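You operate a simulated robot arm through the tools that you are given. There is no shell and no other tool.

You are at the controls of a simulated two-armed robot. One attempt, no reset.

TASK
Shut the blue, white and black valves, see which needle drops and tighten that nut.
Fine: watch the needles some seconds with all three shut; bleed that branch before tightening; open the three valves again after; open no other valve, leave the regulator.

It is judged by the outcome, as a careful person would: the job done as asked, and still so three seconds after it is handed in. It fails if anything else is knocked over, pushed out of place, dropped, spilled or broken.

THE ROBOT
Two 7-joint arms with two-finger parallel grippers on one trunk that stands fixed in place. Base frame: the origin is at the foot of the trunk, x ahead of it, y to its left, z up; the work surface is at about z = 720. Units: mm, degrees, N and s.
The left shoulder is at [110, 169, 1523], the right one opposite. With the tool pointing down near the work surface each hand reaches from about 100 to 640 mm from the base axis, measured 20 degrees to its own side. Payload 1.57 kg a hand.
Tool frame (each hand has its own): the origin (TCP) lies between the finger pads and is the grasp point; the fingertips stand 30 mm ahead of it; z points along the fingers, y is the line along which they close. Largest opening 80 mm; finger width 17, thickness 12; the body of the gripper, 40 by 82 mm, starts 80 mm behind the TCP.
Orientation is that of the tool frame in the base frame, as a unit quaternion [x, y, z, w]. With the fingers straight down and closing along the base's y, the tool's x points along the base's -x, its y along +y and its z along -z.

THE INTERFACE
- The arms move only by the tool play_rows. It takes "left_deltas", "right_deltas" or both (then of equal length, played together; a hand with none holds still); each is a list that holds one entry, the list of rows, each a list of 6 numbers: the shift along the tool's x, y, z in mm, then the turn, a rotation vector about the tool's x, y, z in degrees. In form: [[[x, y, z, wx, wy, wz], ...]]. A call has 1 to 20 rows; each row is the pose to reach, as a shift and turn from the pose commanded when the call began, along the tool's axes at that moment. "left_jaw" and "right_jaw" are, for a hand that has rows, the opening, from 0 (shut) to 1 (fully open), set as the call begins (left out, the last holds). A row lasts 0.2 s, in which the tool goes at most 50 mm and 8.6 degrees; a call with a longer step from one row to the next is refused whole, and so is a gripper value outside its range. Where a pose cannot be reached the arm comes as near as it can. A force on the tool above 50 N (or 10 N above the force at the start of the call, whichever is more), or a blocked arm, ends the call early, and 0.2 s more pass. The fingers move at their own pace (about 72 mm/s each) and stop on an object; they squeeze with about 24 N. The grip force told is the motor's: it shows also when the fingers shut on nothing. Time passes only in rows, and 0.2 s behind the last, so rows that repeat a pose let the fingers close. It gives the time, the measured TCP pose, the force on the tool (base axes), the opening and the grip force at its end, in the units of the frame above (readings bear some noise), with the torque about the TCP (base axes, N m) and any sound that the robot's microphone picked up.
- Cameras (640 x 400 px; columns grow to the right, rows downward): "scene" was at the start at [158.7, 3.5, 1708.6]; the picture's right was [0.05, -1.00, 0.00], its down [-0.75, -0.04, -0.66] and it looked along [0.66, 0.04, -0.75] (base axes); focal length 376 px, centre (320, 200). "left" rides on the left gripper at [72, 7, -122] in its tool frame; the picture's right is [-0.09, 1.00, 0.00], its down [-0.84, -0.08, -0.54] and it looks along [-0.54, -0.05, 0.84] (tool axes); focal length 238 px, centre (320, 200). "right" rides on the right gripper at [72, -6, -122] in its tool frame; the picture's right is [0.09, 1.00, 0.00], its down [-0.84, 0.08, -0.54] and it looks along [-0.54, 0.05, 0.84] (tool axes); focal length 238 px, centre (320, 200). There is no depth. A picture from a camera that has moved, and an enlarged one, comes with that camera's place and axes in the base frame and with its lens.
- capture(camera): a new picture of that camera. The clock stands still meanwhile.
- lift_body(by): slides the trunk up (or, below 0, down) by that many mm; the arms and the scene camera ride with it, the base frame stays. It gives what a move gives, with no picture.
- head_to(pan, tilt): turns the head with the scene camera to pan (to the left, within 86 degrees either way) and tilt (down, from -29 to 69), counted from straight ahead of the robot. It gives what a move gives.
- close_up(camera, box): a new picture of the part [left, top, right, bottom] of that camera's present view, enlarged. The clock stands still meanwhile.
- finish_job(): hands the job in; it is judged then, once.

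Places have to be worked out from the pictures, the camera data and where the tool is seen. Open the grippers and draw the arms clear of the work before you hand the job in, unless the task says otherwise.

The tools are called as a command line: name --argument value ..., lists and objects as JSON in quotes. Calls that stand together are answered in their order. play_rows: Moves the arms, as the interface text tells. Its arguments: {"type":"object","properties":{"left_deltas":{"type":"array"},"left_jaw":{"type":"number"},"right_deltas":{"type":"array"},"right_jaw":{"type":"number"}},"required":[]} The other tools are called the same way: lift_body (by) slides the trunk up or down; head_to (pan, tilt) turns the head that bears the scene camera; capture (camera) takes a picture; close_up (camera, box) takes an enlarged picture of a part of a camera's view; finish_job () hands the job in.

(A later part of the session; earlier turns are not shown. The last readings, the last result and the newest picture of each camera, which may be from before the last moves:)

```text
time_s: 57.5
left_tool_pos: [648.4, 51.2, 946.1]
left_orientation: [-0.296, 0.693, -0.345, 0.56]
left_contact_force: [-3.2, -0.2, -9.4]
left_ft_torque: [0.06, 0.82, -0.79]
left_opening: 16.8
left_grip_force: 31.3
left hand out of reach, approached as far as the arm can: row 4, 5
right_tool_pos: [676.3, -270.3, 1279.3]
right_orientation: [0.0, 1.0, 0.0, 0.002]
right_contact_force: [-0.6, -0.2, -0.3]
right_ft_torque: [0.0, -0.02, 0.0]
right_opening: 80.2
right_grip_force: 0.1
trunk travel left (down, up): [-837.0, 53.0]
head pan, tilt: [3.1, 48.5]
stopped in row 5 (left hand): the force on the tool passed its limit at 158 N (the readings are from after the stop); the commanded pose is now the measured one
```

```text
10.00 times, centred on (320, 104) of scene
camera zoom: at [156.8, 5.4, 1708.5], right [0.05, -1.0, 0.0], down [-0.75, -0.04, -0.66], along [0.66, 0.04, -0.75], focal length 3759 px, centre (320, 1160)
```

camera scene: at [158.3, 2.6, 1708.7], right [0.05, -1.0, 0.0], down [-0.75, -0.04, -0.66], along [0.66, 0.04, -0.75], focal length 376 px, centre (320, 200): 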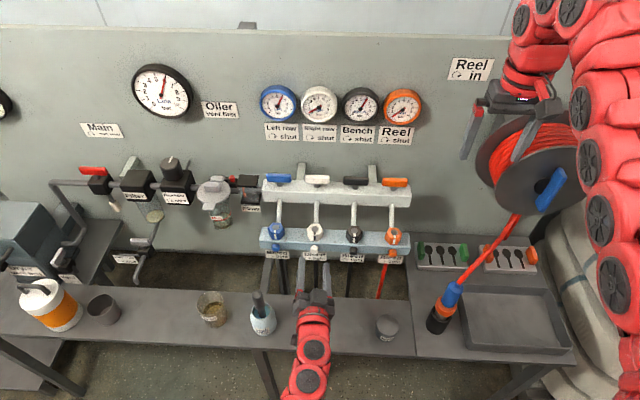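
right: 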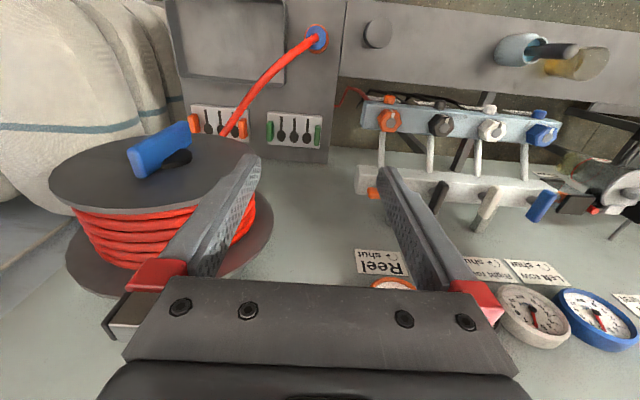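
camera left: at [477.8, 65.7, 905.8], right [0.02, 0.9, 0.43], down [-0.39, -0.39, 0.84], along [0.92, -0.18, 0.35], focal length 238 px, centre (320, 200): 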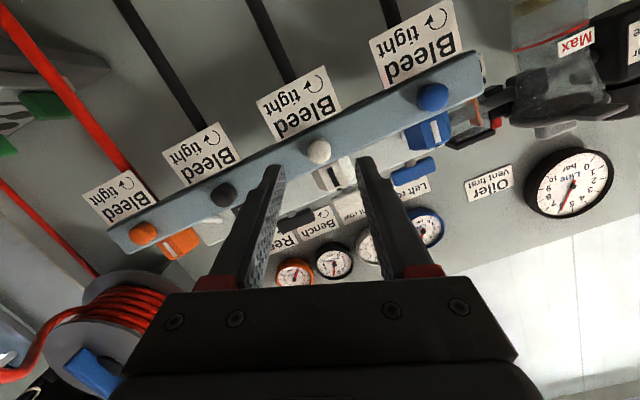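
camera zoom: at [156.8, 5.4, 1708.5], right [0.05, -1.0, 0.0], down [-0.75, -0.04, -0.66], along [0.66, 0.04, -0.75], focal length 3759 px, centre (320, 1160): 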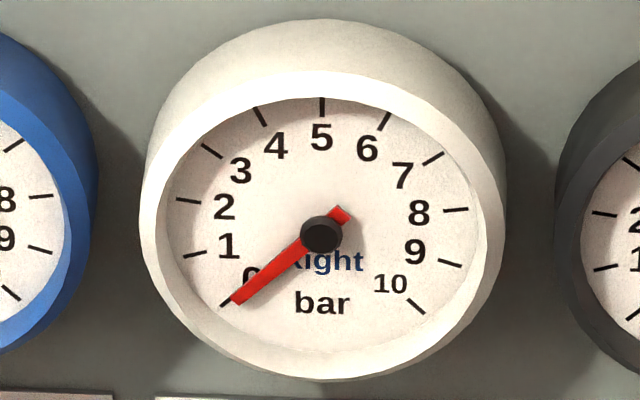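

The arm met a joint limit and jerked (a force spike, and the call stopped), but the grip held and the white needle is now at zero, so the branch is bled. I open the jaws slightly and back straight off the knob, then inspect.

play_rows --left_deltas '[[[0, 0, 0, 0, 0, 0], [0, 0, 0, 0, 0, 0], [0, 0, -10, 0, 0, 0], [0, 0, -30, 0, 0, 0], [0, 0, -50, 0, 0, 0], [0, 0, -60, 0, 0, 0], [0, 0, -60, 0, 0, 0]]]' --left_jaw 0.32

capture --camera "left"

capture --camera "scene"

close_up --camera "scene" --box '[250, 75, 430, 150]'

close_up --camera "scene" --box '[255, 210, 415, 270]'

```text
time_s: 59.1
left_tool_pos: [592.4, 59.2, 954.3]
left_orientation: [-0.295, 0.692, -0.344, 0.562]
left_contact_force: [-0.2, 0.5, -0.7]
left_ft_torque: [0.0, 0.05, 0.01]
left_opening: 25.6
left_grip_force: 0.1
right_tool_pos: [676.5, -271.0, 1278.2]
right_orientation: [0.0, 1.0, 0.001, 0.001]
right_contact_force: [-0.2, -0.2, -0.1]
right_ft_torque: [-0.02, 0.04, -0.01]
right_opening: 80.1
right_grip_force: 0.0
trunk travel left (down, up): [-837.0, 53.0]
head pan, tilt: [3.1, 48.5]
```

```text
taken
camera left: at [459.3, 25.2, 924.4], right [0.0, 0.66, -0.75], down [-0.37, 0.7, 0.61], along [0.93, 0.28, 0.24], focal length 238 px, centre (320, 200)
```

left: 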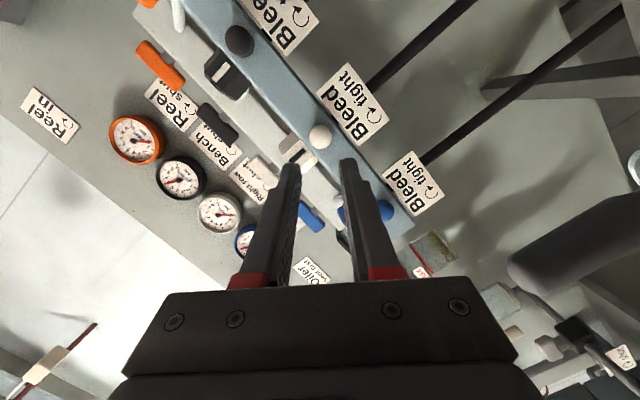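

```text
taken
camera scene: at [158.6, 3.4, 1708.6], right [0.05, -1.0, 0.0], down [-0.75, -0.04, -0.66], along [0.66, 0.04, -0.75], focal length 376 px, centre (320, 200)
```

scene: 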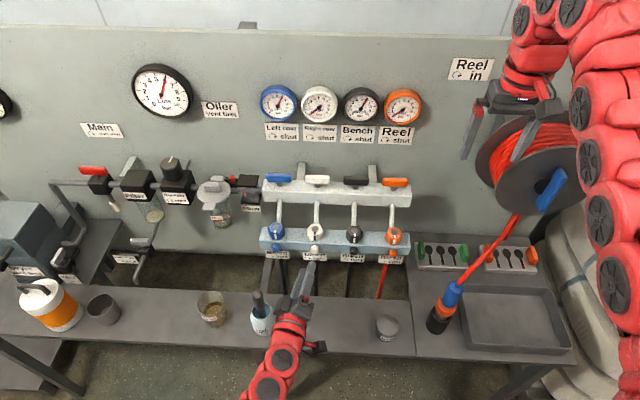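

```text
3.56 times, centred on (340, 112) of scene
camera zoom: at [158.6, 3.4, 1708.6], right [0.05, -1.0, 0.0], down [-0.75, -0.04, -0.66], along [0.66, 0.04, -0.75], focal length 1336 px, centre (249, 511)
```

zoom: 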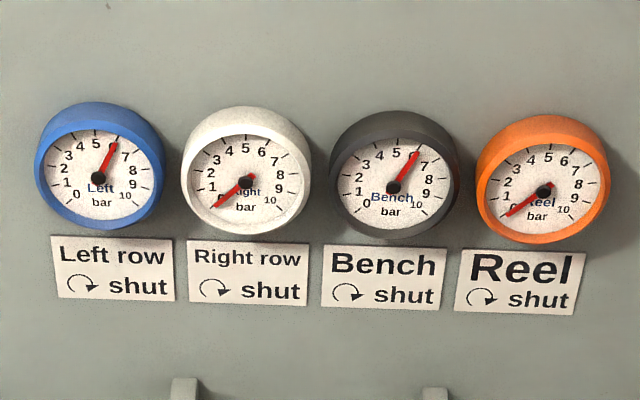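

```text
4.00 times, centred on (335, 240) of scene
camera zoom: at [158.6, 3.4, 1708.6], right [0.05, -1.0, 0.0], down [-0.75, -0.04, -0.66], along [0.66, 0.04, -0.75], focal length 1504 px, centre (260, 40)
```

zoom: 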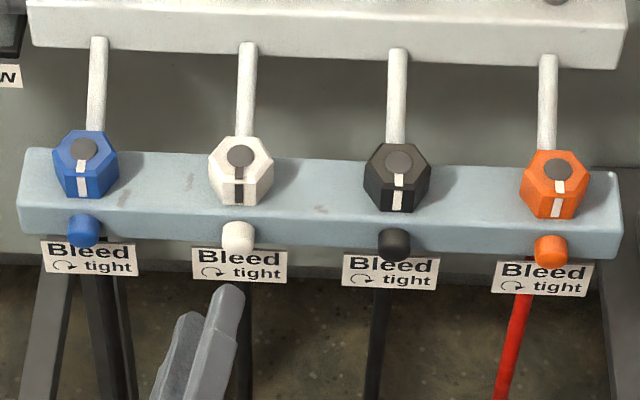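

Everything is in place, the white gauge reads zero, and the other needles are steady. Now the white nut: I raise the hand and reorient to a 25° tilt, yawed 30° left, so the pads match a pair of hex flats, stopping above the nut.

play_rows --left_deltas '[[[-3.4, -11.2, -1, -5.4, 3.4, 2.5], [-7.2, -23.4, -2, -10.8, 6.9, 5.0], [-11.5, -37.4, -3.2, -16.2, 10.3, 7.6], [-15.8, -51.4, -4.5, -21.6, 13.7, 10.1], [-20.1, -65.5, -5.7, -27, 17.2, 12.6], [-24.4, -79.5, -6.9, -32.4, 20.6, 15.1], [-28.7, -93.5, -8.1, -37.8, 24, 17.6], [-33, -94, 13, -43.2, 27.4, 20.2], [-37, -94.5, 35, -48.6, 30.9, 22.7], [-41, -95, 55, -54, 34.3, 25.2], [-43.5, -95.3, 64.5, -54, 34.3, 25.2], [-43.5, -95.3, 64.5, -54, 34.3, 25.2]]]' --left_jaw 0.7

capture --camera "left"

capture --camera "scene"

```text
time_s: 61.7
left_tool_pos: [666.0, 28.9, 1048.4]
left_orientation: [-0.252, 0.944, 0.054, 0.208]
left_contact_force: [-0.1, 0.1, 0.3]
left_ft_torque: [0.01, 0.0, 0.03]
left_opening: 55.9
left_grip_force: 0.1
right_tool_pos: [677.4, -271.5, 1278.2]
right_orientation: [0.001, 1.0, 0.001, 0.0]
right_contact_force: [0.5, -0.1, 0.6]
right_ft_torque: [-0.01, 0.0, -0.03]
right_opening: 79.9
right_grip_force: 0.1
trunk travel left (down, up): [-837.0, 53.0]
head pan, tilt: [3.1, 48.5]
```

```text
taken
camera left: at [562.6, -22.3, 1129.1], right [-0.42, 0.9, 0.04], down [0.5, 0.2, 0.84], along [0.76, 0.38, -0.54], focal length 238 px, centre (320, 200)
```

left: 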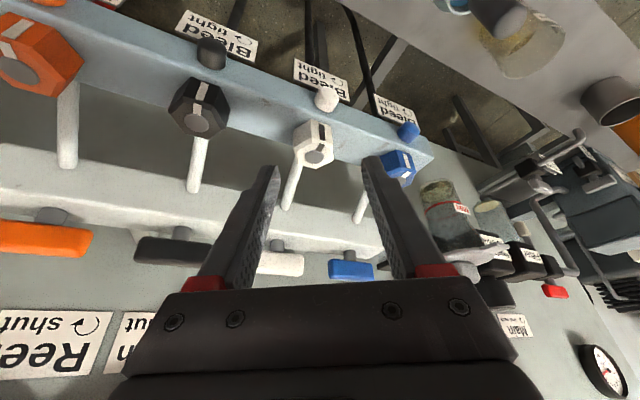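

```text
taken
camera scene: at [158.3, 3.5, 1708.6], right [0.05, -1.0, 0.0], down [-0.75, -0.04, -0.66], along [0.66, 0.04, -0.75], focal length 376 px, centre (320, 200)
```

scene: 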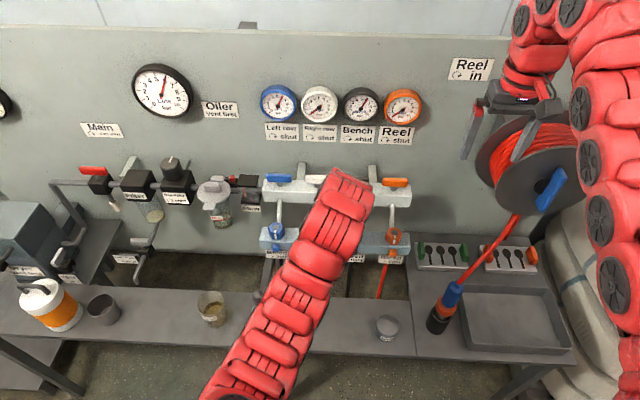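

The pose is reached. I zoom in to check alignment of the jaws with the white nut.

close_up --camera "left" --box '[240, 90, 400, 190]'

```text
4.00 times, centred on (320, 140) of left
camera zoom: at [562.6, -22.3, 1129.1], right [-0.42, 0.9, 0.04], down [0.5, 0.2, 0.84], along [0.76, 0.38, -0.54], focal length 953 px, centre (320, 440)
```

zoom: 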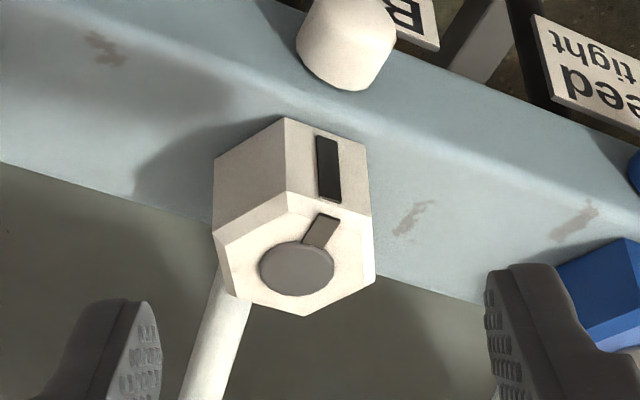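

The nut appears about 5 mm to the right of the jaw centre line. I correct that and come down 30 mm, to just above its top, for a check.

play_rows --left_deltas '[[[0, -2.5, 8, 0, 0, 0], [-0.4, -5, 18, 0, 0, 0], [-0.7, -5, 30, 0, 0, 0], [-0.7, -5, 30, 0, 0, 0]]]'

close_up --camera "left" --box '[240, 90, 400, 190]'

```text
time_s: 62.7
left_tool_pos: [680.3, 31.2, 1021.7]
left_orientation: [-0.252, 0.944, 0.054, 0.208]
left_contact_force: [1.7, -0.4, 0.7]
left_ft_torque: [-0.03, 0.0, 0.01]
left_opening: 55.9
left_grip_force: 0.0
right_tool_pos: [677.2, -270.7, 1278.4]
right_orientation: [0.0, 1.0, 0.001, 0.0]
right_contact_force: [0.8, 0.5, 0.2]
right_ft_torque: [0.04, -0.01, 0.03]
right_opening: 79.8
right_grip_force: 0.0
trunk travel left (down, up): [-837.0, 53.0]
head pan, tilt: [3.1, 48.5]
```

```text
4.00 times, centred on (320, 140) of left
camera zoom: at [576.9, -19.8, 1102.1], right [-0.42, 0.9, 0.04], down [0.5, 0.2, 0.84], along [0.76, 0.38, -0.53], focal length 953 px, centre (320, 440)
```

zoom: 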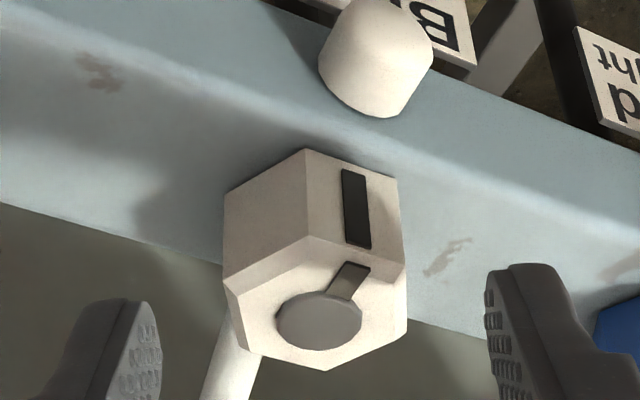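

The jaws are now centred on the nut with the pads parallel to two flats. I go down the last 30 mm around it and close.

play_rows --left_deltas '[[[0, 0, 10, 0, 0, 0], [0, 0, 20, 0, 0, 0], [0, 0, 26, 0, 0, 0], [0, 0, 30, 0, 0, 0], [0, 0, 30, 0, 0, 0]]]'

play_rows --left_deltas '[[[0, 0, 0, 0, 0, 0], [0, 0, 0, 0, 0, 0], [0, 0, 0, 0, 0, 0], [0, 0, 0, 0, 0, 0]]]' --left_jaw 0

close_up --camera "left" --box '[220, 100, 420, 225]'

```text
time_s: 63.9
left_tool_pos: [691.2, 38.6, 994.1]
left_orientation: [-0.252, 0.943, 0.055, 0.209]
left_contact_force: [-0.3, 0.6, 0.8]
left_ft_torque: [0.04, -0.02, 0.01]
left_opening: 56.2
left_grip_force: 0.0
right_tool_pos: [677.0, -271.6, 1279.2]
right_orientation: [-0.001, 1.0, 0.002, 0.001]
right_contact_force: [-0.4, 0.5, -0.3]
right_ft_torque: [0.03, 0.03, 0.0]
right_opening: 80.0
right_grip_force: 0.0
trunk travel left (down, up): [-837.0, 53.0]
head pan, tilt: [3.1, 48.5]
```

```text
time_s: 64.9
left_tool_pos: [692.5, 37.6, 994.1]
left_orientation: [-0.253, 0.943, 0.054, 0.209]
left_contact_force: [3.5, -4.7, 2.6]
left_ft_torque: [-0.15, 0.13, -0.09]
left_opening: 34.6
left_grip_force: 41.9
right_tool_pos: [678.0, -271.4, 1278.5]
right_orientation: [-0.001, 1.0, 0.0, 0.0]
right_contact_force: [-0.3, 0.0, -1.5]
right_ft_torque: [0.03, 0.0, 0.01]
right_opening: 80.1
right_grip_force: 0.0
trunk travel left (down, up): [-837.0, 53.0]
head pan, tilt: [3.1, 48.5]
```

```text
3.20 times, centred on (320, 162) of left
camera zoom: at [587.9, -14.6, 1074.4], right [-0.42, 0.9, 0.04], down [0.5, 0.2, 0.84], along [0.76, 0.38, -0.54], focal length 763 px, centre (320, 320)
```

zoom: 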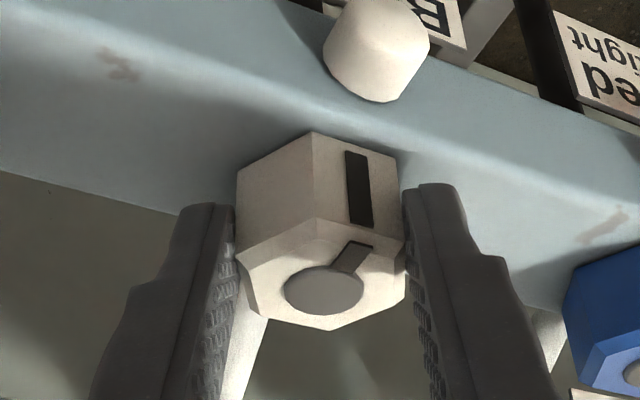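

Nut is held flat-on at 34.6 mm. I turn it clockwise, first by 24°, watching force and torque.

play_rows --left_deltas '[[[-0.09, 0.9, 0.04, 3.38, 0, 7.25], [-0.35, 2.2, 0.16, 6.77, 0, 14.5], [-0.78, 3.5, 0.36, 10.15, 0, 21.7], [-0.78, 3.5, 0.36, 10.15, 0, 21.7]]]'

close_up --camera "left" --box '[220, 100, 420, 225]'

```text
time_s: 65.9
left_tool_pos: [689.3, 43.8, 994.3]
left_orientation: [-0.052, 0.975, 0.011, 0.214]
left_contact_force: [-2.0, 5.5, 5.4]
left_ft_torque: [0.13, 1.25, 0.07]
left_opening: 34.4
left_grip_force: 41.6
right_tool_pos: [676.2, -270.8, 1279.8]
right_orientation: [0.0, 1.0, 0.0, 0.0]
right_contact_force: [0.1, 0.1, 0.0]
right_ft_torque: [-0.02, 0.01, 0.01]
right_opening: 80.1
right_grip_force: 0.1
trunk travel left (down, up): [-837.0, 53.0]
head pan, tilt: [3.1, 48.5]
```

```text
3.20 times, centred on (320, 162) of left
camera zoom: at [573.7, 38.2, 1074.4], right [-0.02, 1.0, 0.04], down [0.54, -0.02, 0.84], along [0.84, 0.04, -0.54], focal length 763 px, centre (320, 320)
```

zoom: 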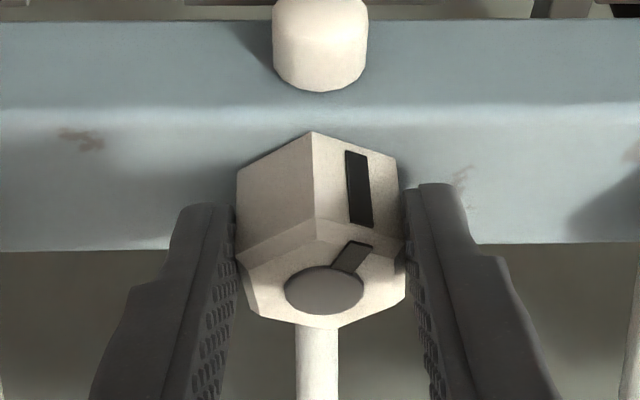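

The nut is turning with the hand (its mark stays fixed in the hand camera), with little torque about its axis. I continue another 32°.

play_rows --left_deltas '[[[-0.09, 1.38, 0.04, 3.38, 0, 7.25], [-0.35, 2.73, 0.16, 6.77, 0, 14.5], [-0.78, 4.03, 0.36, 10.15, 0, 21.7], [-1.37, 5.25, 0.64, 13.5, 0, 29.0], [-1.37, 5.25, 0.64, 13.5, 0, 29.0]]]'

close_up --camera "left" --box '[220, 100, 420, 225]'

```text
time_s: 67.1
left_tool_pos: [691.5, 51.2, 994.0]
left_orientation: [0.218, 0.951, -0.049, 0.212]
left_contact_force: [-3.1, 22.1, 2.1]
left_ft_torque: [0.54, 0.12, 0.33]
left_opening: 34.7
left_grip_force: 42.2
right_tool_pos: [677.1, -266.2, 1279.4]
right_orientation: [0.0, 1.0, -0.001, 0.0]
right_contact_force: [-0.9, -0.6, 0.6]
right_ft_torque: [-0.01, 0.01, 0.01]
right_opening: 79.9
right_grip_force: 0.0
trunk travel left (down, up): [-837.0, 53.0]
head pan, tilt: [3.1, 48.5]
```

```text
3.20 times, centred on (320, 162) of left
camera zoom: at [589.7, 109.2, 1074.0], right [0.51, 0.86, 0.04], down [0.44, -0.3, 0.85], along [0.74, -0.41, -0.53], focal length 763 px, centre (320, 320)
```

zoom: 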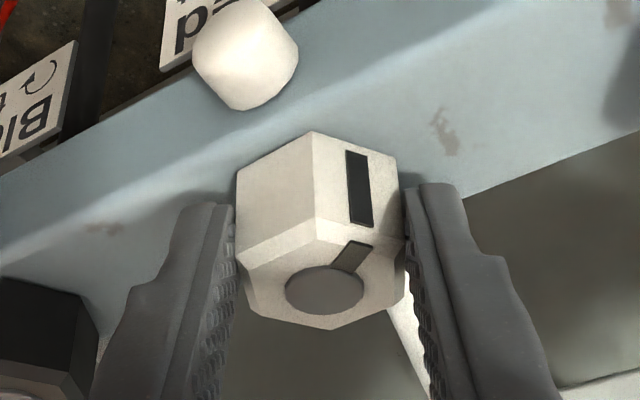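

The nut has turned about 56° and keeps following the hand, with a little resistance beginning and some side load. I ease the side load and turn 24° more.

play_rows --left_deltas '[[[0, 1.2, 0, 0, 0, 0], [-0.09, 2.6, 0.04, 3.38, 0, 7.25], [-0.35, 3.95, 0.16, 6.77, 0, 14.5], [-0.78, 5.25, 0.36, 10.15, 0, 21.7], [-0.78, 5.25, 0.36, 10.15, 0, 21.7]]]'

close_up --camera "left" --box '[220, 100, 420, 225]'

```text
time_s: 68.3
left_tool_pos: [697.3, 55.0, 995.3]
left_orientation: [0.411, 0.885, -0.092, 0.198]
left_contact_force: [7.6, 22.7, 3.7]
left_ft_torque: [0.92, -0.01, 1.49]
left_opening: 36.6
left_grip_force: 43.5
right_tool_pos: [678.4, -268.3, 1279.4]
right_orientation: [0.0, 1.0, -0.001, 0.0]
right_contact_force: [0.2, 0.4, 0.5]
right_ft_torque: [-0.02, -0.01, -0.01]
right_opening: 80.0
right_grip_force: 0.1
trunk travel left (down, up): [-837.0, 53.0]
head pan, tilt: [3.1, 48.5]
```

```text
3.20 times, centred on (320, 162) of left
camera zoom: at [626.8, 149.1, 1073.7], right [0.81, 0.58, 0.04], down [0.28, -0.45, 0.85], along [0.51, -0.68, -0.53], focal length 763 px, centre (320, 320)
```

zoom: 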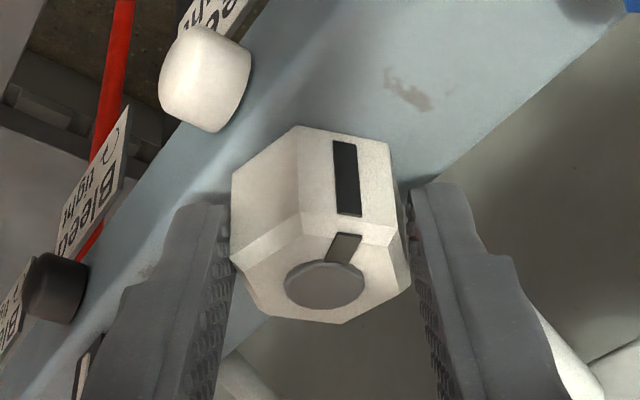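

The jaws are being forced apart (36.6 mm) with about 1.5 N·m resisting, so the nut has come up tight after roughly 70°. I open, look, and then regrip flat-on to confirm it is really tight.

play_rows --left_deltas '[[[0, 0, 0, 0, 0, 0], [0, 0, 0, 0, 0, 0], [0, 0, 0, 0, 0, 0]]]' --left_jaw 0.6

close_up --camera "left" --box '[220, 100, 420, 225]'

```text
time_s: 69.1
left_tool_pos: [694.6, 50.0, 994.5]
left_orientation: [0.412, 0.885, -0.093, 0.196]
left_contact_force: [-0.4, 0.7, 0.2]
left_ft_torque: [-0.02, 0.0, -0.03]
left_opening: 49.0
left_grip_force: 0.9
right_tool_pos: [676.4, -271.7, 1278.9]
right_orientation: [0.0, 1.0, 0.001, 0.0]
right_contact_force: [0.0, 0.5, -0.4]
right_ft_torque: [0.02, -0.01, 0.02]
right_opening: 79.9
right_grip_force: 0.1
trunk travel left (down, up): [-837.0, 53.0]
head pan, tilt: [3.1, 48.5]
```

```text
3.20 times, centred on (320, 162) of left
camera zoom: at [624.8, 144.2, 1074.0], right [0.82, 0.58, 0.04], down [0.28, -0.45, 0.85], along [0.5, -0.68, -0.53], focal length 763 px, centre (320, 320)
```

zoom: 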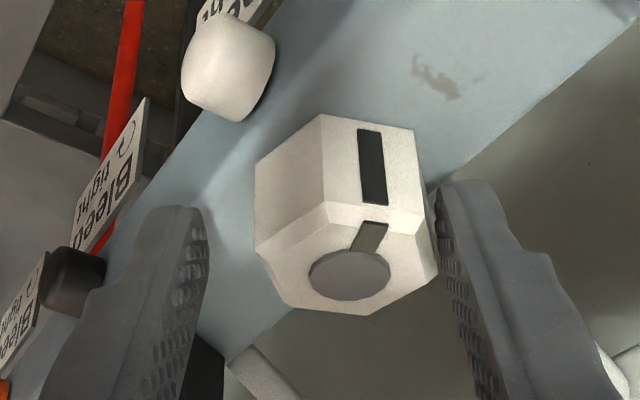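

The nut is snug and my hand was about 5 mm off its axis by the end. I recentre, turn the open jaws back 9° to match the flats, and close again to test tightness.

play_rows --left_deltas '[[[2, 2.8, -0.7, 0, 0, 0], [4, 5.7, -1.5, 0, 0, 0], [3.95, 5.0, -1.48, -1.9, 0, -4.1], [3.9, 4.2, -1.45, -3.8, 0, -8.15], [3.9, 4.2, -1.45, -3.8, 0, -8.15]]]'

play_rows --left_deltas '[[[0, 0, 0, 0, 0, 0], [0, 0, 0, 0, 0, 0], [0, 0, 0, 0, 0, 0], [0, 0, 0, 0, 0, 0]]]' --left_jaw 0

close_up --camera "left" --box '[220, 100, 420, 225]'

```text
time_s: 70.3
left_tool_pos: [694.5, 57.3, 993.9]
left_orientation: [0.341, 0.915, -0.077, 0.202]
left_contact_force: [0.7, -1.1, 0.0]
left_ft_torque: [-0.01, 0.0, 0.01]
left_opening: 48.0
left_grip_force: 0.0
right_tool_pos: [677.6, -270.0, 1278.9]
right_orientation: [0.0, 1.0, 0.001, -0.001]
right_contact_force: [0.3, -0.7, -0.2]
right_ft_torque: [-0.01, -0.04, 0.02]
right_opening: 80.0
right_grip_force: 0.0
trunk travel left (down, up): [-837.0, 53.0]
head pan, tilt: [3.1, 48.5]
```

```text
time_s: 71.3
left_tool_pos: [693.7, 54.6, 994.3]
left_orientation: [0.342, 0.914, -0.079, 0.202]
left_contact_force: [-9.6, -8.7, -6.5]
left_ft_torque: [-0.25, -0.03, 0.04]
left_opening: 34.8
left_grip_force: 42.0
right_tool_pos: [676.4, -272.2, 1278.4]
right_orientation: [0.0, 1.0, 0.001, 0.0]
right_contact_force: [0.0, -0.2, 0.2]
right_ft_torque: [-0.03, 0.0, 0.0]
right_opening: 80.2
right_grip_force: 0.1
trunk travel left (down, up): [-837.0, 53.0]
head pan, tilt: [3.1, 48.5]
```

```text
3.20 times, centred on (320, 162) of left
camera zoom: at [611.0, 137.3, 1073.6], right [0.72, 0.7, 0.03], down [0.35, -0.4, 0.85], along [0.6, -0.59, -0.53], focal length 763 px, centre (320, 320)
```

zoom: 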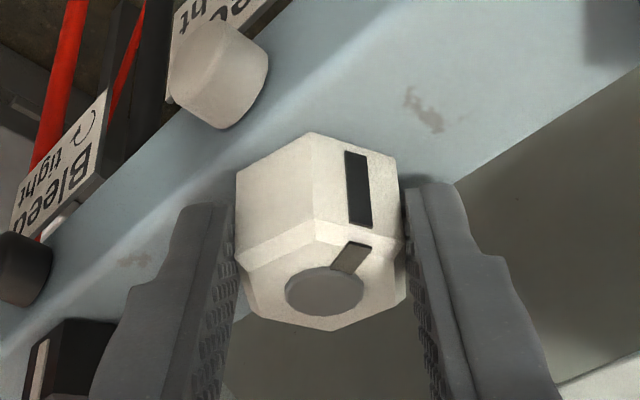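

Flat-on grip at 34.8 mm with the nut at about 71° of turn. I apply another 12° clockwise to feel whether it still moves.

play_rows --left_deltas '[[[0, -1.2, 0, 0, 0, 0], [-0.05, -0.2, 0.02, 2.54, 0, 5.44], [-0.19, 0.75, 0.09, 5.08, 0, 10.87], [-0.19, 0.75, 0.09, 5.08, 0, 10.87], [-0.19, 0.75, 0.09, 5.08, 0, 10.87]]]'

close_up --camera "left" --box '[220, 100, 420, 225]'

```text
time_s: 72.5
left_tool_pos: [695.1, 57.4, 995.2]
left_orientation: [0.435, 0.874, -0.098, 0.195]
left_contact_force: [-7.5, -3.4, -5.8]
left_ft_torque: [0.42, 0.21, 0.91]
left_opening: 37.3
left_grip_force: 43.7
right_tool_pos: [676.5, -271.4, 1279.8]
right_orientation: [-0.001, 1.0, 0.001, 0.0]
right_contact_force: [-0.1, -0.8, -0.6]
right_ft_torque: [0.01, -0.05, -0.02]
right_opening: 79.9
right_grip_force: 0.0
trunk travel left (down, up): [-837.0, 53.0]
head pan, tilt: [3.1, 48.5]
```

```text
3.20 times, centred on (320, 162) of left
camera zoom: at [631.2, 155.3, 1074.0], right [0.85, 0.53, 0.04], down [0.26, -0.47, 0.85], along [0.47, -0.71, -0.53], focal length 763 px, centre (320, 320)
```

zoom: 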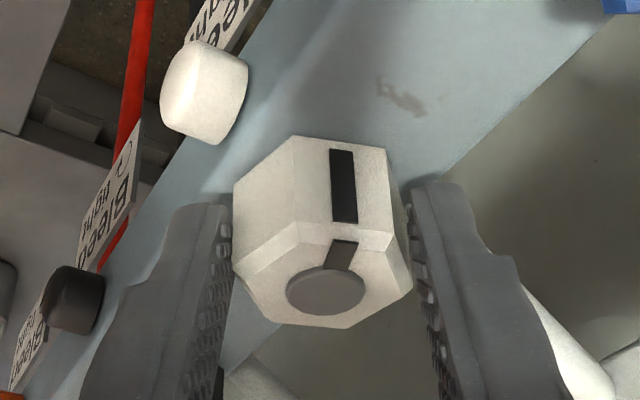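

The nut doesn't budge; the jaws just spread at about 0.9–1.5 N·m. So the white nut is tight, at about 71° clockwise of where it was. I open, rise off it, and check.

play_rows --left_deltas '[[[0, 0, 0, 0, 0, 0], [0, 0, 0, 0, 0, 0], [0, 0, 0, 0, 0, 0], [0, 0, -15, 0, 0, 0], [0, 0, -35, 0, 0, 0], [0, 0, -55, 0, 0, 0], [0, 0, -70, 0, 0, 0], [0, 0, -70, 0, 0, 0]]]' --left_jaw 0.65

capture --camera "left"

capture --camera "scene"

```text
time_s: 74.3
left_tool_pos: [677.1, 81.7, 1057.7]
left_orientation: [0.434, 0.874, -0.099, 0.194]
left_contact_force: [0.6, -0.6, 0.5]
left_ft_torque: [0.02, 0.0, -0.05]
left_opening: 52.1
left_grip_force: 0.0
right_tool_pos: [678.3, -271.8, 1278.2]
right_orientation: [0.0, 1.0, 0.001, 0.0]
right_contact_force: [0.3, -0.5, -0.2]
right_ft_torque: [0.0, -0.04, 0.0]
right_opening: 79.9
right_grip_force: 0.0
trunk travel left (down, up): [-837.0, 53.0]
head pan, tilt: [3.1, 48.5]
```

```text
taken
camera left: at [613.7, 178.9, 1137.3], right [0.84, 0.53, 0.04], down [0.26, -0.47, 0.85], along [0.47, -0.71, -0.53], focal length 238 px, centre (320, 200)
```

left: 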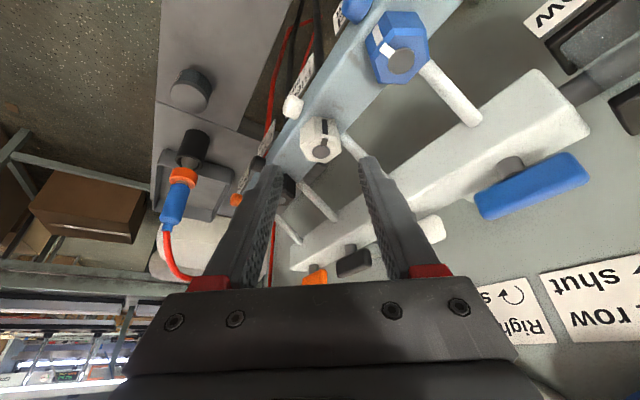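

```text
taken
camera scene: at [158.7, 3.3, 1708.6], right [0.05, -1.0, 0.0], down [-0.75, -0.04, -0.66], along [0.66, 0.04, -0.75], focal length 376 px, centre (320, 200)
```

scene: 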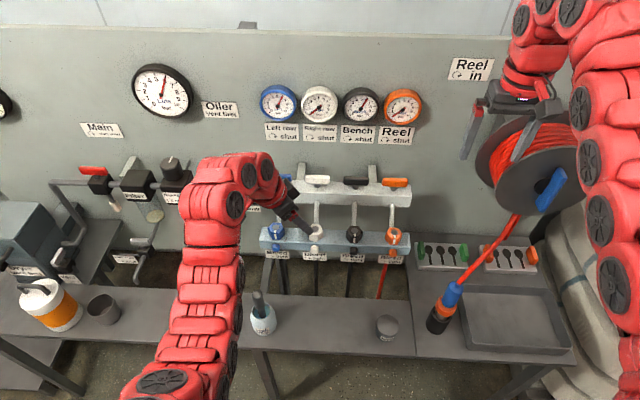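

The nut is turned and everything stands where it was. Next I must tighten the bleed knob again: I move back to a stand-off in front of it, rolled 35° clockwise first to check that the wrist can reach that end of the stroke.

play_rows --left_deltas '[[[1.5, -15.7, -0.7, -6.1, -3.35, -0.54], [3, -31.3, -1.4, -12.2, -6.7, -1.1], [4.5, -47, -2.1, -18.4, -10, -1.6], [6, -62.6, -2.8, -24.5, -13.4, -2.2], [7.5, -78.3, -3.5, -30.6, -16.75, -2.7], [16.8, -78.3, 16.4, -36.7, -20.1, -3.2], [26, -78.3, 36.4, -42.8, -23.5, -3.8], [35.4, -78.3, 56.3, -49, -26.8, -4.3], [44.7, -78.3, 76.2, -55.1, -30.2, -4.9], [54, -78.3, 96.2, -61.2, -33.5, -5.4], [54, -78.3, 96.2, -61.2, -33.5, -5.4]]]' --left_jaw 0.6

capture --camera "left"

close_up --camera "left" --box '[240, 100, 400, 200]'

```text
time_s: 76.7
left_tool_pos: [610.4, 39.6, 946.2]
left_orientation: [0.194, 0.731, 0.23, 0.613]
left_contact_force: [-0.4, 0.3, -0.4]
left_ft_torque: [0.01, -0.01, -0.05]
left_opening: 48.1
left_grip_force: 0.2
left hand out of reach, approached as far as the arm can: row 10
right_tool_pos: [677.4, -271.1, 1277.9]
right_orientation: [0.0, 1.0, 0.0, 0.0]
right_contact_force: [-0.2, -0.4, 0.5]
right_ft_torque: [-0.03, 0.03, -0.04]
right_opening: 79.7
right_grip_force: 0.0
trunk travel left (down, up): [-837.0, 53.0]
head pan, tilt: [3.1, 48.5]
```

```text
taken
camera left: at [478.8, 74.7, 910.3], right [0.02, 0.76, 0.64], down [-0.39, -0.59, 0.71], along [0.92, -0.26, 0.29], focal length 238 px, centre (320, 200)
```

left: 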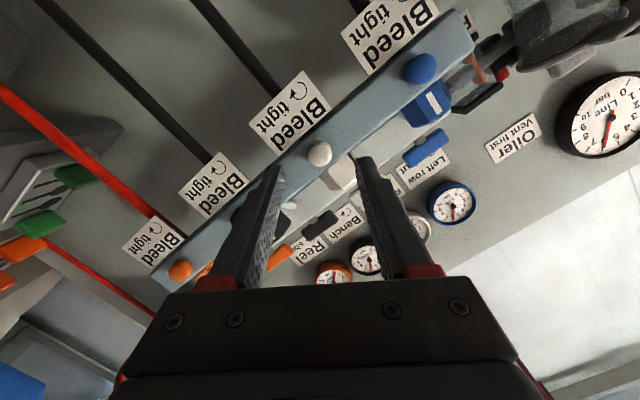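

```text
4.00 times, centred on (320, 150) of left
camera zoom: at [478.8, 74.7, 910.3], right [0.02, 0.76, 0.64], down [-0.39, -0.59, 0.71], along [0.92, -0.26, 0.29], focal length 953 px, centre (320, 400)
```

zoom: 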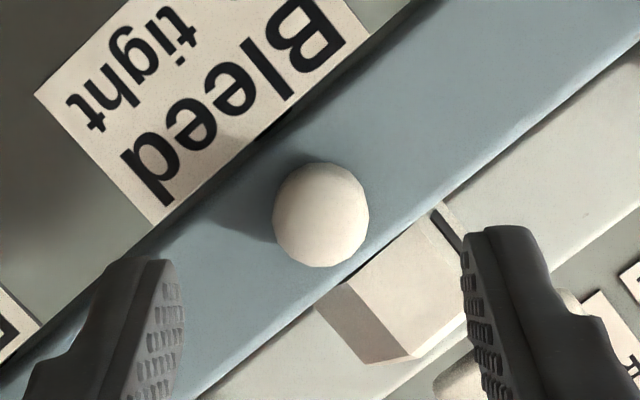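

The knob is centred, and the clockwise end of the stroke is just reachable. I roll the hand back 75° anticlockwise at the stand-off, ready for a tightening stroke.

play_rows --left_deltas '[[[0.08, 1.29, 0.01, 1.3, 0, -7.39], [0.33, 2.56, 0.06, 2.6, 0, -14.8], [0.74, 3.79, 0.13, 3.9, 0, -22.2], [1.31, 4.95, 0.23, 5.2, 0, -29.6], [2.01, 6.03, 0.36, 6.5, 0, -36.9], [2.86, 7.0, 0.5, 7.8, 0, -44.3], [3.81, 7.85, 0.67, 9.1, 0, -51.7], [4.88, 8.57, 0.86, 10.4, 0, -59.1], [6.02, 9.15, 1.06, 11.7, 0, -66.5], [7.23, 9.56, 1.27, 13.05, 0, -73.9], [7.23, 9.56, 1.27, 13.05, 0, -73.9]]]'

close_up --camera "left" --box '[240, 100, 400, 200]'

close_up --camera "scene" --box '[250, 75, 430, 150]'

```text
time_s: 79.1
left_tool_pos: [610.1, 52.6, 946.3]
left_orientation: [-0.22, 0.72, -0.264, 0.602]
left_contact_force: [-0.1, 0.1, 0.6]
left_ft_torque: [0.02, 0.0, 0.02]
left_opening: 47.8
left_grip_force: 0.0
right_tool_pos: [677.1, -271.3, 1277.7]
right_orientation: [0.0, 1.0, 0.001, 0.0]
right_contact_force: [0.2, -0.4, -1.0]
right_ft_torque: [-0.01, -0.02, 0.02]
right_opening: 79.8
right_grip_force: 0.0
trunk travel left (down, up): [-837.0, 53.0]
head pan, tilt: [3.1, 48.5]
```

```text
4.00 times, centred on (320, 150) of left
camera zoom: at [478.3, 26.1, 904.8], right [0.02, 0.82, -0.57], down [-0.39, 0.53, 0.75], along [0.92, 0.21, 0.33], focal length 953 px, centre (320, 400)
```

zoom: 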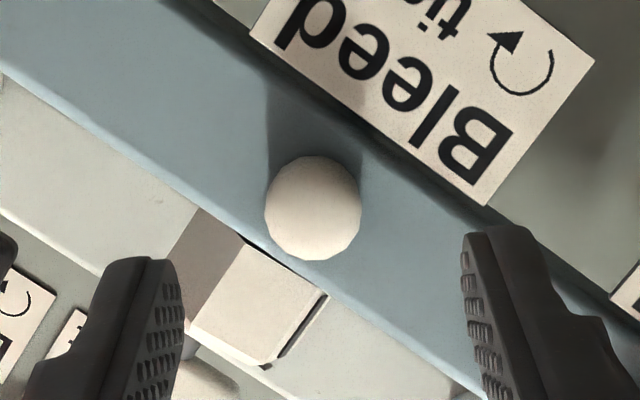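

```text
3.56 times, centred on (340, 112) of scene
camera zoom: at [158.5, 3.3, 1708.6], right [0.05, -1.0, 0.0], down [-0.75, -0.04, -0.66], along [0.66, 0.04, -0.75], focal length 1336 px, centre (249, 511)
```

zoom: 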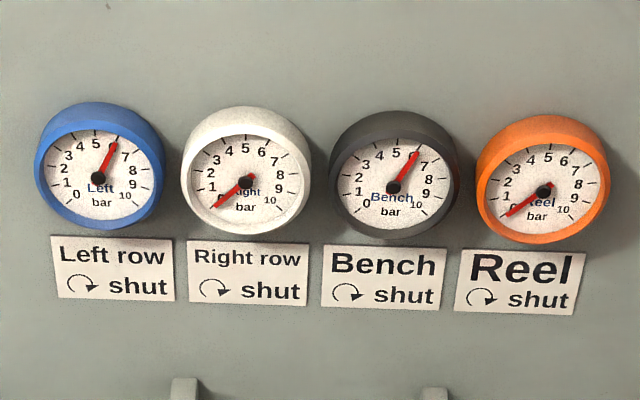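

The knob is centred, and blue and black remain at 6 bar. I slide on and close the jaws around it.

play_rows --left_deltas '[[[0, -0.3, 12, 0, 0, 0], [0, -0.5, 23, 0, 0, 0], [0, -0.5, 30, 0, 0, 0], [0, -0.5, 35, 0, 0, 0], [0, -0.5, 35, 0, 0, 0]]]'

play_rows --left_deltas '[[[0, 0, 0, 0, 0, 0], [0, 0, 0, 0, 0, 0], [0, 0, 0, 0, 0, 0], [0, 0, 0, 0, 0, 0]]]' --left_jaw 0

close_up --camera "left" --box '[240, 120, 400, 220]'

```text
time_s: 80.3
left_tool_pos: [643.9, 47.0, 943.0]
left_orientation: [-0.22, 0.72, -0.263, 0.603]
left_contact_force: [0.1, 0.5, 0.3]
left_ft_torque: [0.01, -0.02, 0.02]
left_opening: 48.1
left_grip_force: 0.0
right_tool_pos: [677.2, -271.1, 1279.6]
right_orientation: [0.0, 1.0, 0.001, 0.001]
right_contact_force: [-0.1, -0.6, 0.0]
right_ft_torque: [0.0, -0.01, 0.01]
right_opening: 79.7
right_grip_force: 0.0
trunk travel left (down, up): [-837.0, 53.0]
head pan, tilt: [3.1, 48.5]
```

```text
time_s: 81.3
left_tool_pos: [643.8, 46.0, 943.4]
left_orientation: [-0.219, 0.721, -0.263, 0.603]
left_contact_force: [1.2, -1.2, 1.9]
left_ft_torque: [-0.04, -0.02, -0.06]
left_opening: 16.8
left_grip_force: 32.5
right_tool_pos: [677.0, -271.3, 1278.3]
right_orientation: [-0.001, 1.0, 0.001, 0.0]
right_contact_force: [-0.6, -0.2, -0.1]
right_ft_torque: [-0.01, 0.0, 0.02]
right_opening: 80.2
right_grip_force: 0.1
trunk travel left (down, up): [-837.0, 53.0]
head pan, tilt: [3.1, 48.5]
```

```text
4.00 times, centred on (320, 170) of left
camera zoom: at [512.8, 21.0, 900.9], right [0.02, 0.82, -0.57], down [-0.39, 0.53, 0.75], along [0.92, 0.21, 0.33], focal length 953 px, centre (320, 320)
```

zoom: 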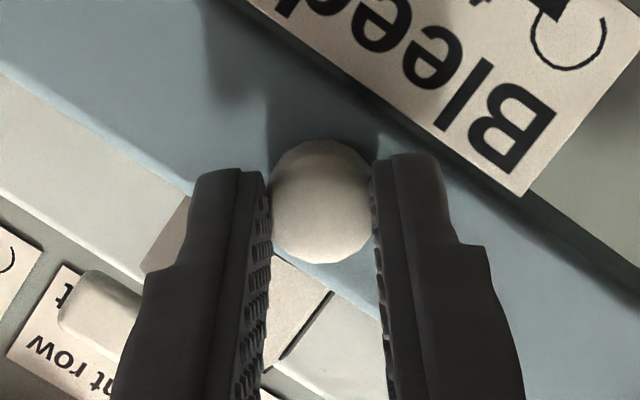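

A good centred grip with low side force. I turn the knob clockwise in the tightening direction, 40° first.

play_rows --left_deltas '[[[0.03, -0.42, 0, -1.39, 0, 7.88], [0.12, -0.83, 0.02, -2.78, 0, 15.76], [0.26, -1.22, 0.04, -4.18, 0, 23.64], [0.46, -1.59, 0.08, -5.57, 0, 31.5], [0.7, -1.93, 0.12, -6.96, 0, 39.4], [0.7, -1.93, 0.12, -6.96, 0, 39.4]]]'

close_up --camera "left" --box '[240, 120, 400, 220]'

```text
time_s: 82.7
left_tool_pos: [644.7, 45.0, 943.9]
left_orientation: [0.001, 0.767, 0.0, 0.642]
left_contact_force: [0.0, -5.2, 2.1]
left_ft_torque: [0.08, -0.07, -0.16]
left_opening: 16.8
left_grip_force: 31.6
right_tool_pos: [677.8, -273.3, 1279.1]
right_orientation: [0.0, 1.0, 0.001, 0.0]
right_contact_force: [0.4, 0.2, -0.2]
right_ft_torque: [-0.02, 0.01, 0.0]
right_opening: 80.1
right_grip_force: 0.0
trunk travel left (down, up): [-837.0, 53.0]
head pan, tilt: [3.1, 48.5]
```

```text
4.00 times, centred on (320, 170) of left
camera zoom: at [512.5, 52.3, 893.7], right [0.02, 1.0, 0.09], down [-0.39, -0.08, 0.92], along [0.92, -0.05, 0.38], focal length 953 px, centre (320, 320)
```

zoom: 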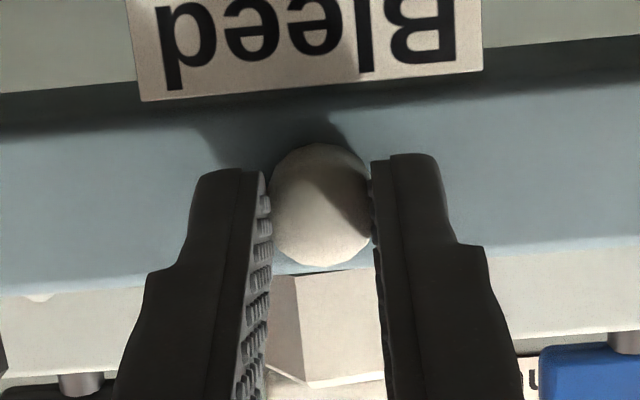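

Smooth so far, with little torque. I continue another 30°.

play_rows --left_deltas '[[[0.03, -0.7, 0, -1.39, 0, 7.88], [0.12, -1.2, 0.02, -2.78, 0, 15.76], [0.26, -1.7, 0.04, -4.18, 0, 23.64], [0.4, -2.0, 0.07, -5.22, 0, 29.55], [0.4, -2.0, 0.07, -5.22, 0, 29.55]]]'

close_up --camera "left" --box '[240, 120, 400, 220]'

```text
time_s: 83.9
left_tool_pos: [644.9, 43.2, 941.8]
left_orientation: [0.167, 0.74, 0.198, 0.62]
left_contact_force: [-1.6, -2.9, -0.8]
left_ft_torque: [0.0, -0.08, -0.18]
left_opening: 17.3
left_grip_force: 32.2
right_tool_pos: [676.9, -272.5, 1277.9]
right_orientation: [0.0, 1.0, 0.001, 0.0]
right_contact_force: [0.1, -0.3, 0.1]
right_ft_torque: [0.05, -0.03, 0.01]
right_opening: 80.0
right_grip_force: 0.2
trunk travel left (down, up): [-837.0, 53.0]
head pan, tilt: [3.1, 48.5]
```

```text
4.00 times, centred on (320, 170) of left
camera zoom: at [512.7, 74.6, 903.1], right [0.02, 0.82, 0.58], down [-0.39, -0.53, 0.76], along [0.92, -0.24, 0.31], focal length 953 px, centre (320, 320)
```

zoom: 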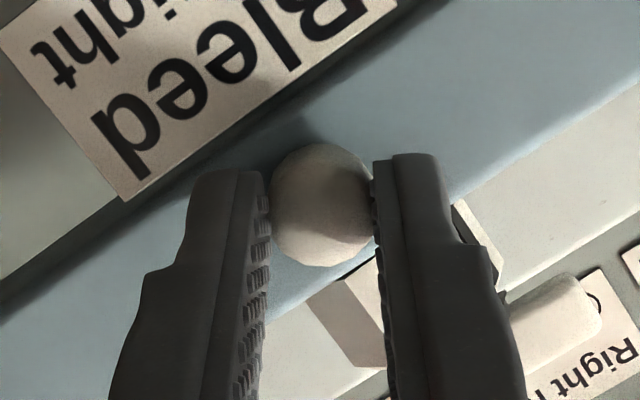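

The jaw gap changed slightly (17.3 mm), so the knob may be up against its seat with the pads slipping round it. I open a little, roll back, and do a second tightening stroke to be sure.

play_rows --left_deltas '[[[0, 0, 0, 0, 0, 0], [0, 0, 0, 0, 0, 0], [0.03, 0.41, 0, 1.36, 0, -7.68], [0.11, 0.81, 0.02, 2.71, 0, -15.4], [0.25, 1.19, 0.04, 4.07, 0, -23.05], [0.43, 1.55, 0.07, 5.43, 0, -30.7], [0.67, 1.89, 0.11, 6.79, 0, -38.4], [0.95, 2.19, 0.16, 8.14, 0, -46.1], [1.26, 2.45, 0.21, 9.5, 0, -53.8], [1.61, 2.66, 0.27, 10.86, 0, -61.5], [1.97, 2.82, 0.33, 12.2, 0, -69], [1.97, 2.82, 0.33, 12.2, 0, -69]]]' --left_jaw 0.36

close_up --camera "left" --box '[240, 120, 400, 220]'

play_rows --left_deltas '[[[0, 0, 0, 0, 0, 0], [0, 0, 0, 0, 0, 0], [0, 0, 0, 0, 0, 0]]]' --left_jaw 0

close_up --camera "left" --box '[240, 120, 400, 220]'

```text
time_s: 86.5
left_tool_pos: [643.1, 47.0, 942.0]
left_orientation: [-0.221, 0.72, -0.264, 0.603]
left_contact_force: [0.0, -0.4, -1.1]
left_ft_torque: [0.02, 0.0, 0.01]
left_opening: 28.7
left_grip_force: 0.0
right_tool_pos: [677.7, -271.7, 1278.1]
right_orientation: [0.0, 1.0, 0.0, 0.001]
right_contact_force: [0.4, -1.2, 0.3]
right_ft_torque: [0.0, 0.04, 0.0]
right_opening: 80.3
right_grip_force: 0.1
trunk travel left (down, up): [-837.0, 53.0]
head pan, tilt: [3.1, 48.5]
```

```text
4.00 times, centred on (320, 170) of left
camera zoom: at [513.0, 21.0, 900.3], right [0.02, 0.82, -0.57], down [-0.39, 0.53, 0.75], along [0.92, 0.21, 0.33], focal length 953 px, centre (320, 320)
```

zoom: 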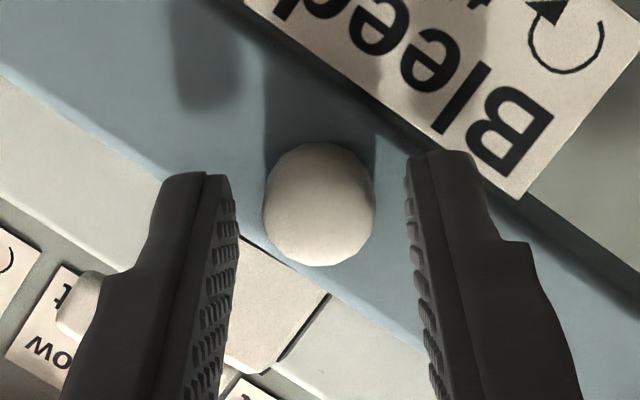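

```text
time_s: 87.3
left_tool_pos: [645.0, 46.5, 942.7]
left_orientation: [-0.22, 0.72, -0.263, 0.603]
left_contact_force: [-0.2, -2.5, 2.7]
left_ft_torque: [-0.06, -0.04, -0.09]
left_opening: 17.1
left_grip_force: 32.5
right_tool_pos: [676.9, -270.9, 1278.7]
right_orientation: [-0.001, 1.0, 0.0, 0.0]
right_contact_force: [-0.3, -0.3, -0.6]
right_ft_torque: [-0.03, -0.01, 0.0]
right_opening: 79.8
right_grip_force: 0.1
trunk travel left (down, up): [-837.0, 53.0]
head pan, tilt: [3.1, 48.5]
```

```text
4.00 times, centred on (320, 170) of left
camera zoom: at [512.8, 20.7, 900.5], right [0.02, 0.82, -0.57], down [-0.39, 0.53, 0.75], along [0.92, 0.21, 0.33], focal length 953 px, centre (320, 320)
```

zoom: 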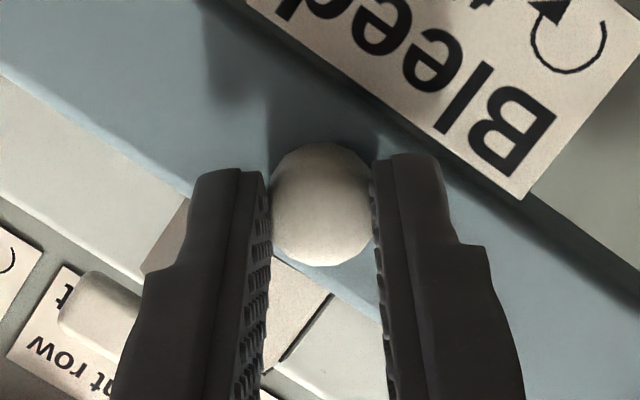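

Now the second tightening stroke, in parts, so I can read the torque.

play_rows --left_deltas '[[[0.03, -0.6, 0, -1.39, 0, 7.88], [0.12, -1.1, 0.02, -2.78, 0, 15.76], [0.26, -1.5, 0.04, -4.18, 0, 23.64]]]'

close_up --camera "left" --box '[240, 120, 400, 220]'

play_rows --left_deltas '[[[0.03, -0.42, 0, -1.39, 0, 7.88], [0.12, -0.83, 0.02, -2.78, 0, 15.76], [0.26, -1.22, 0.04, -4.18, 0, 23.64]]]'

close_up --camera "left" --box '[240, 120, 400, 220]'

```text
time_s: 88.1
left_tool_pos: [644.6, 45.5, 944.4]
left_orientation: [-0.089, 0.759, -0.106, 0.636]
left_contact_force: [0.4, -2.5, 2.3]
left_ft_torque: [-0.03, -0.08, -0.14]
left_opening: 16.8
left_grip_force: 32.1
right_tool_pos: [676.5, -270.6, 1279.0]
right_orientation: [-0.001, 1.0, 0.001, -0.001]
right_contact_force: [-0.2, -1.0, 0.8]
right_ft_torque: [0.01, -0.05, 0.04]
right_opening: 79.8
right_grip_force: 0.0
trunk travel left (down, up): [-837.0, 53.0]
head pan, tilt: [3.1, 48.5]
```

```text
4.00 times, centred on (320, 170) of left
camera zoom: at [512.3, 39.2, 893.7], right [0.02, 0.98, -0.19], down [-0.39, 0.18, 0.9], along [0.92, 0.06, 0.38], focal length 953 px, centre (320, 320)
```

zoom: 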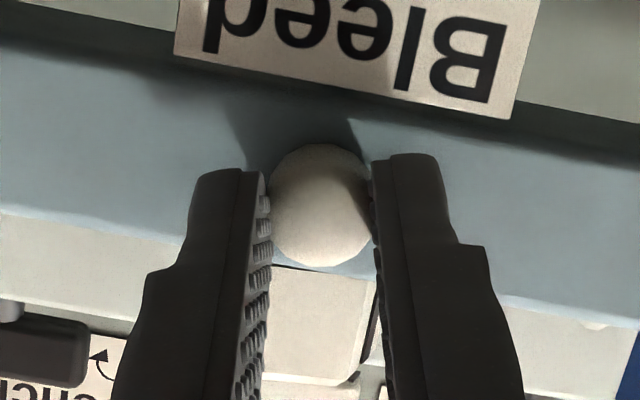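

```text
time_s: 88.9
left_tool_pos: [644.5, 44.9, 944.0]
left_orientation: [0.045, 0.765, 0.054, 0.641]
left_contact_force: [0.4, -4.2, 1.6]
left_ft_torque: [-0.11, 0.07, -0.07]
left_opening: 17.4
left_grip_force: 32.4
right_tool_pos: [677.8, -272.9, 1277.4]
right_orientation: [0.0, 1.0, 0.001, 0.0]
right_contact_force: [0.3, 0.3, -0.1]
right_ft_torque: [0.03, 0.0, 0.02]
right_opening: 80.0
right_grip_force: 0.0
trunk travel left (down, up): [-837.0, 53.0]
head pan, tilt: [3.1, 48.5]
```

```text
4.00 times, centred on (320, 170) of left
camera zoom: at [512.3, 58.5, 894.9], right [0.02, 0.97, 0.23], down [-0.39, -0.21, 0.9], along [0.92, -0.1, 0.37], focal length 953 px, centre (320, 320)
```

zoom: 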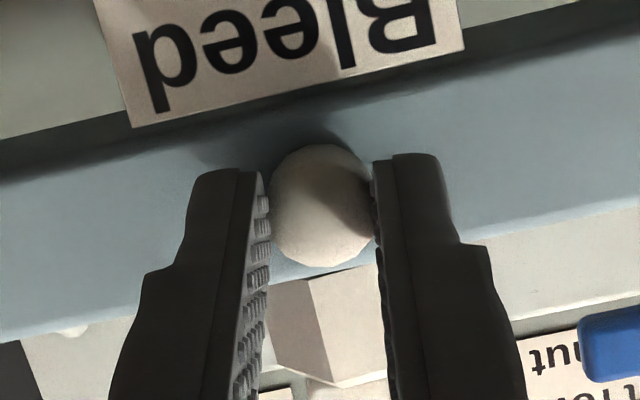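

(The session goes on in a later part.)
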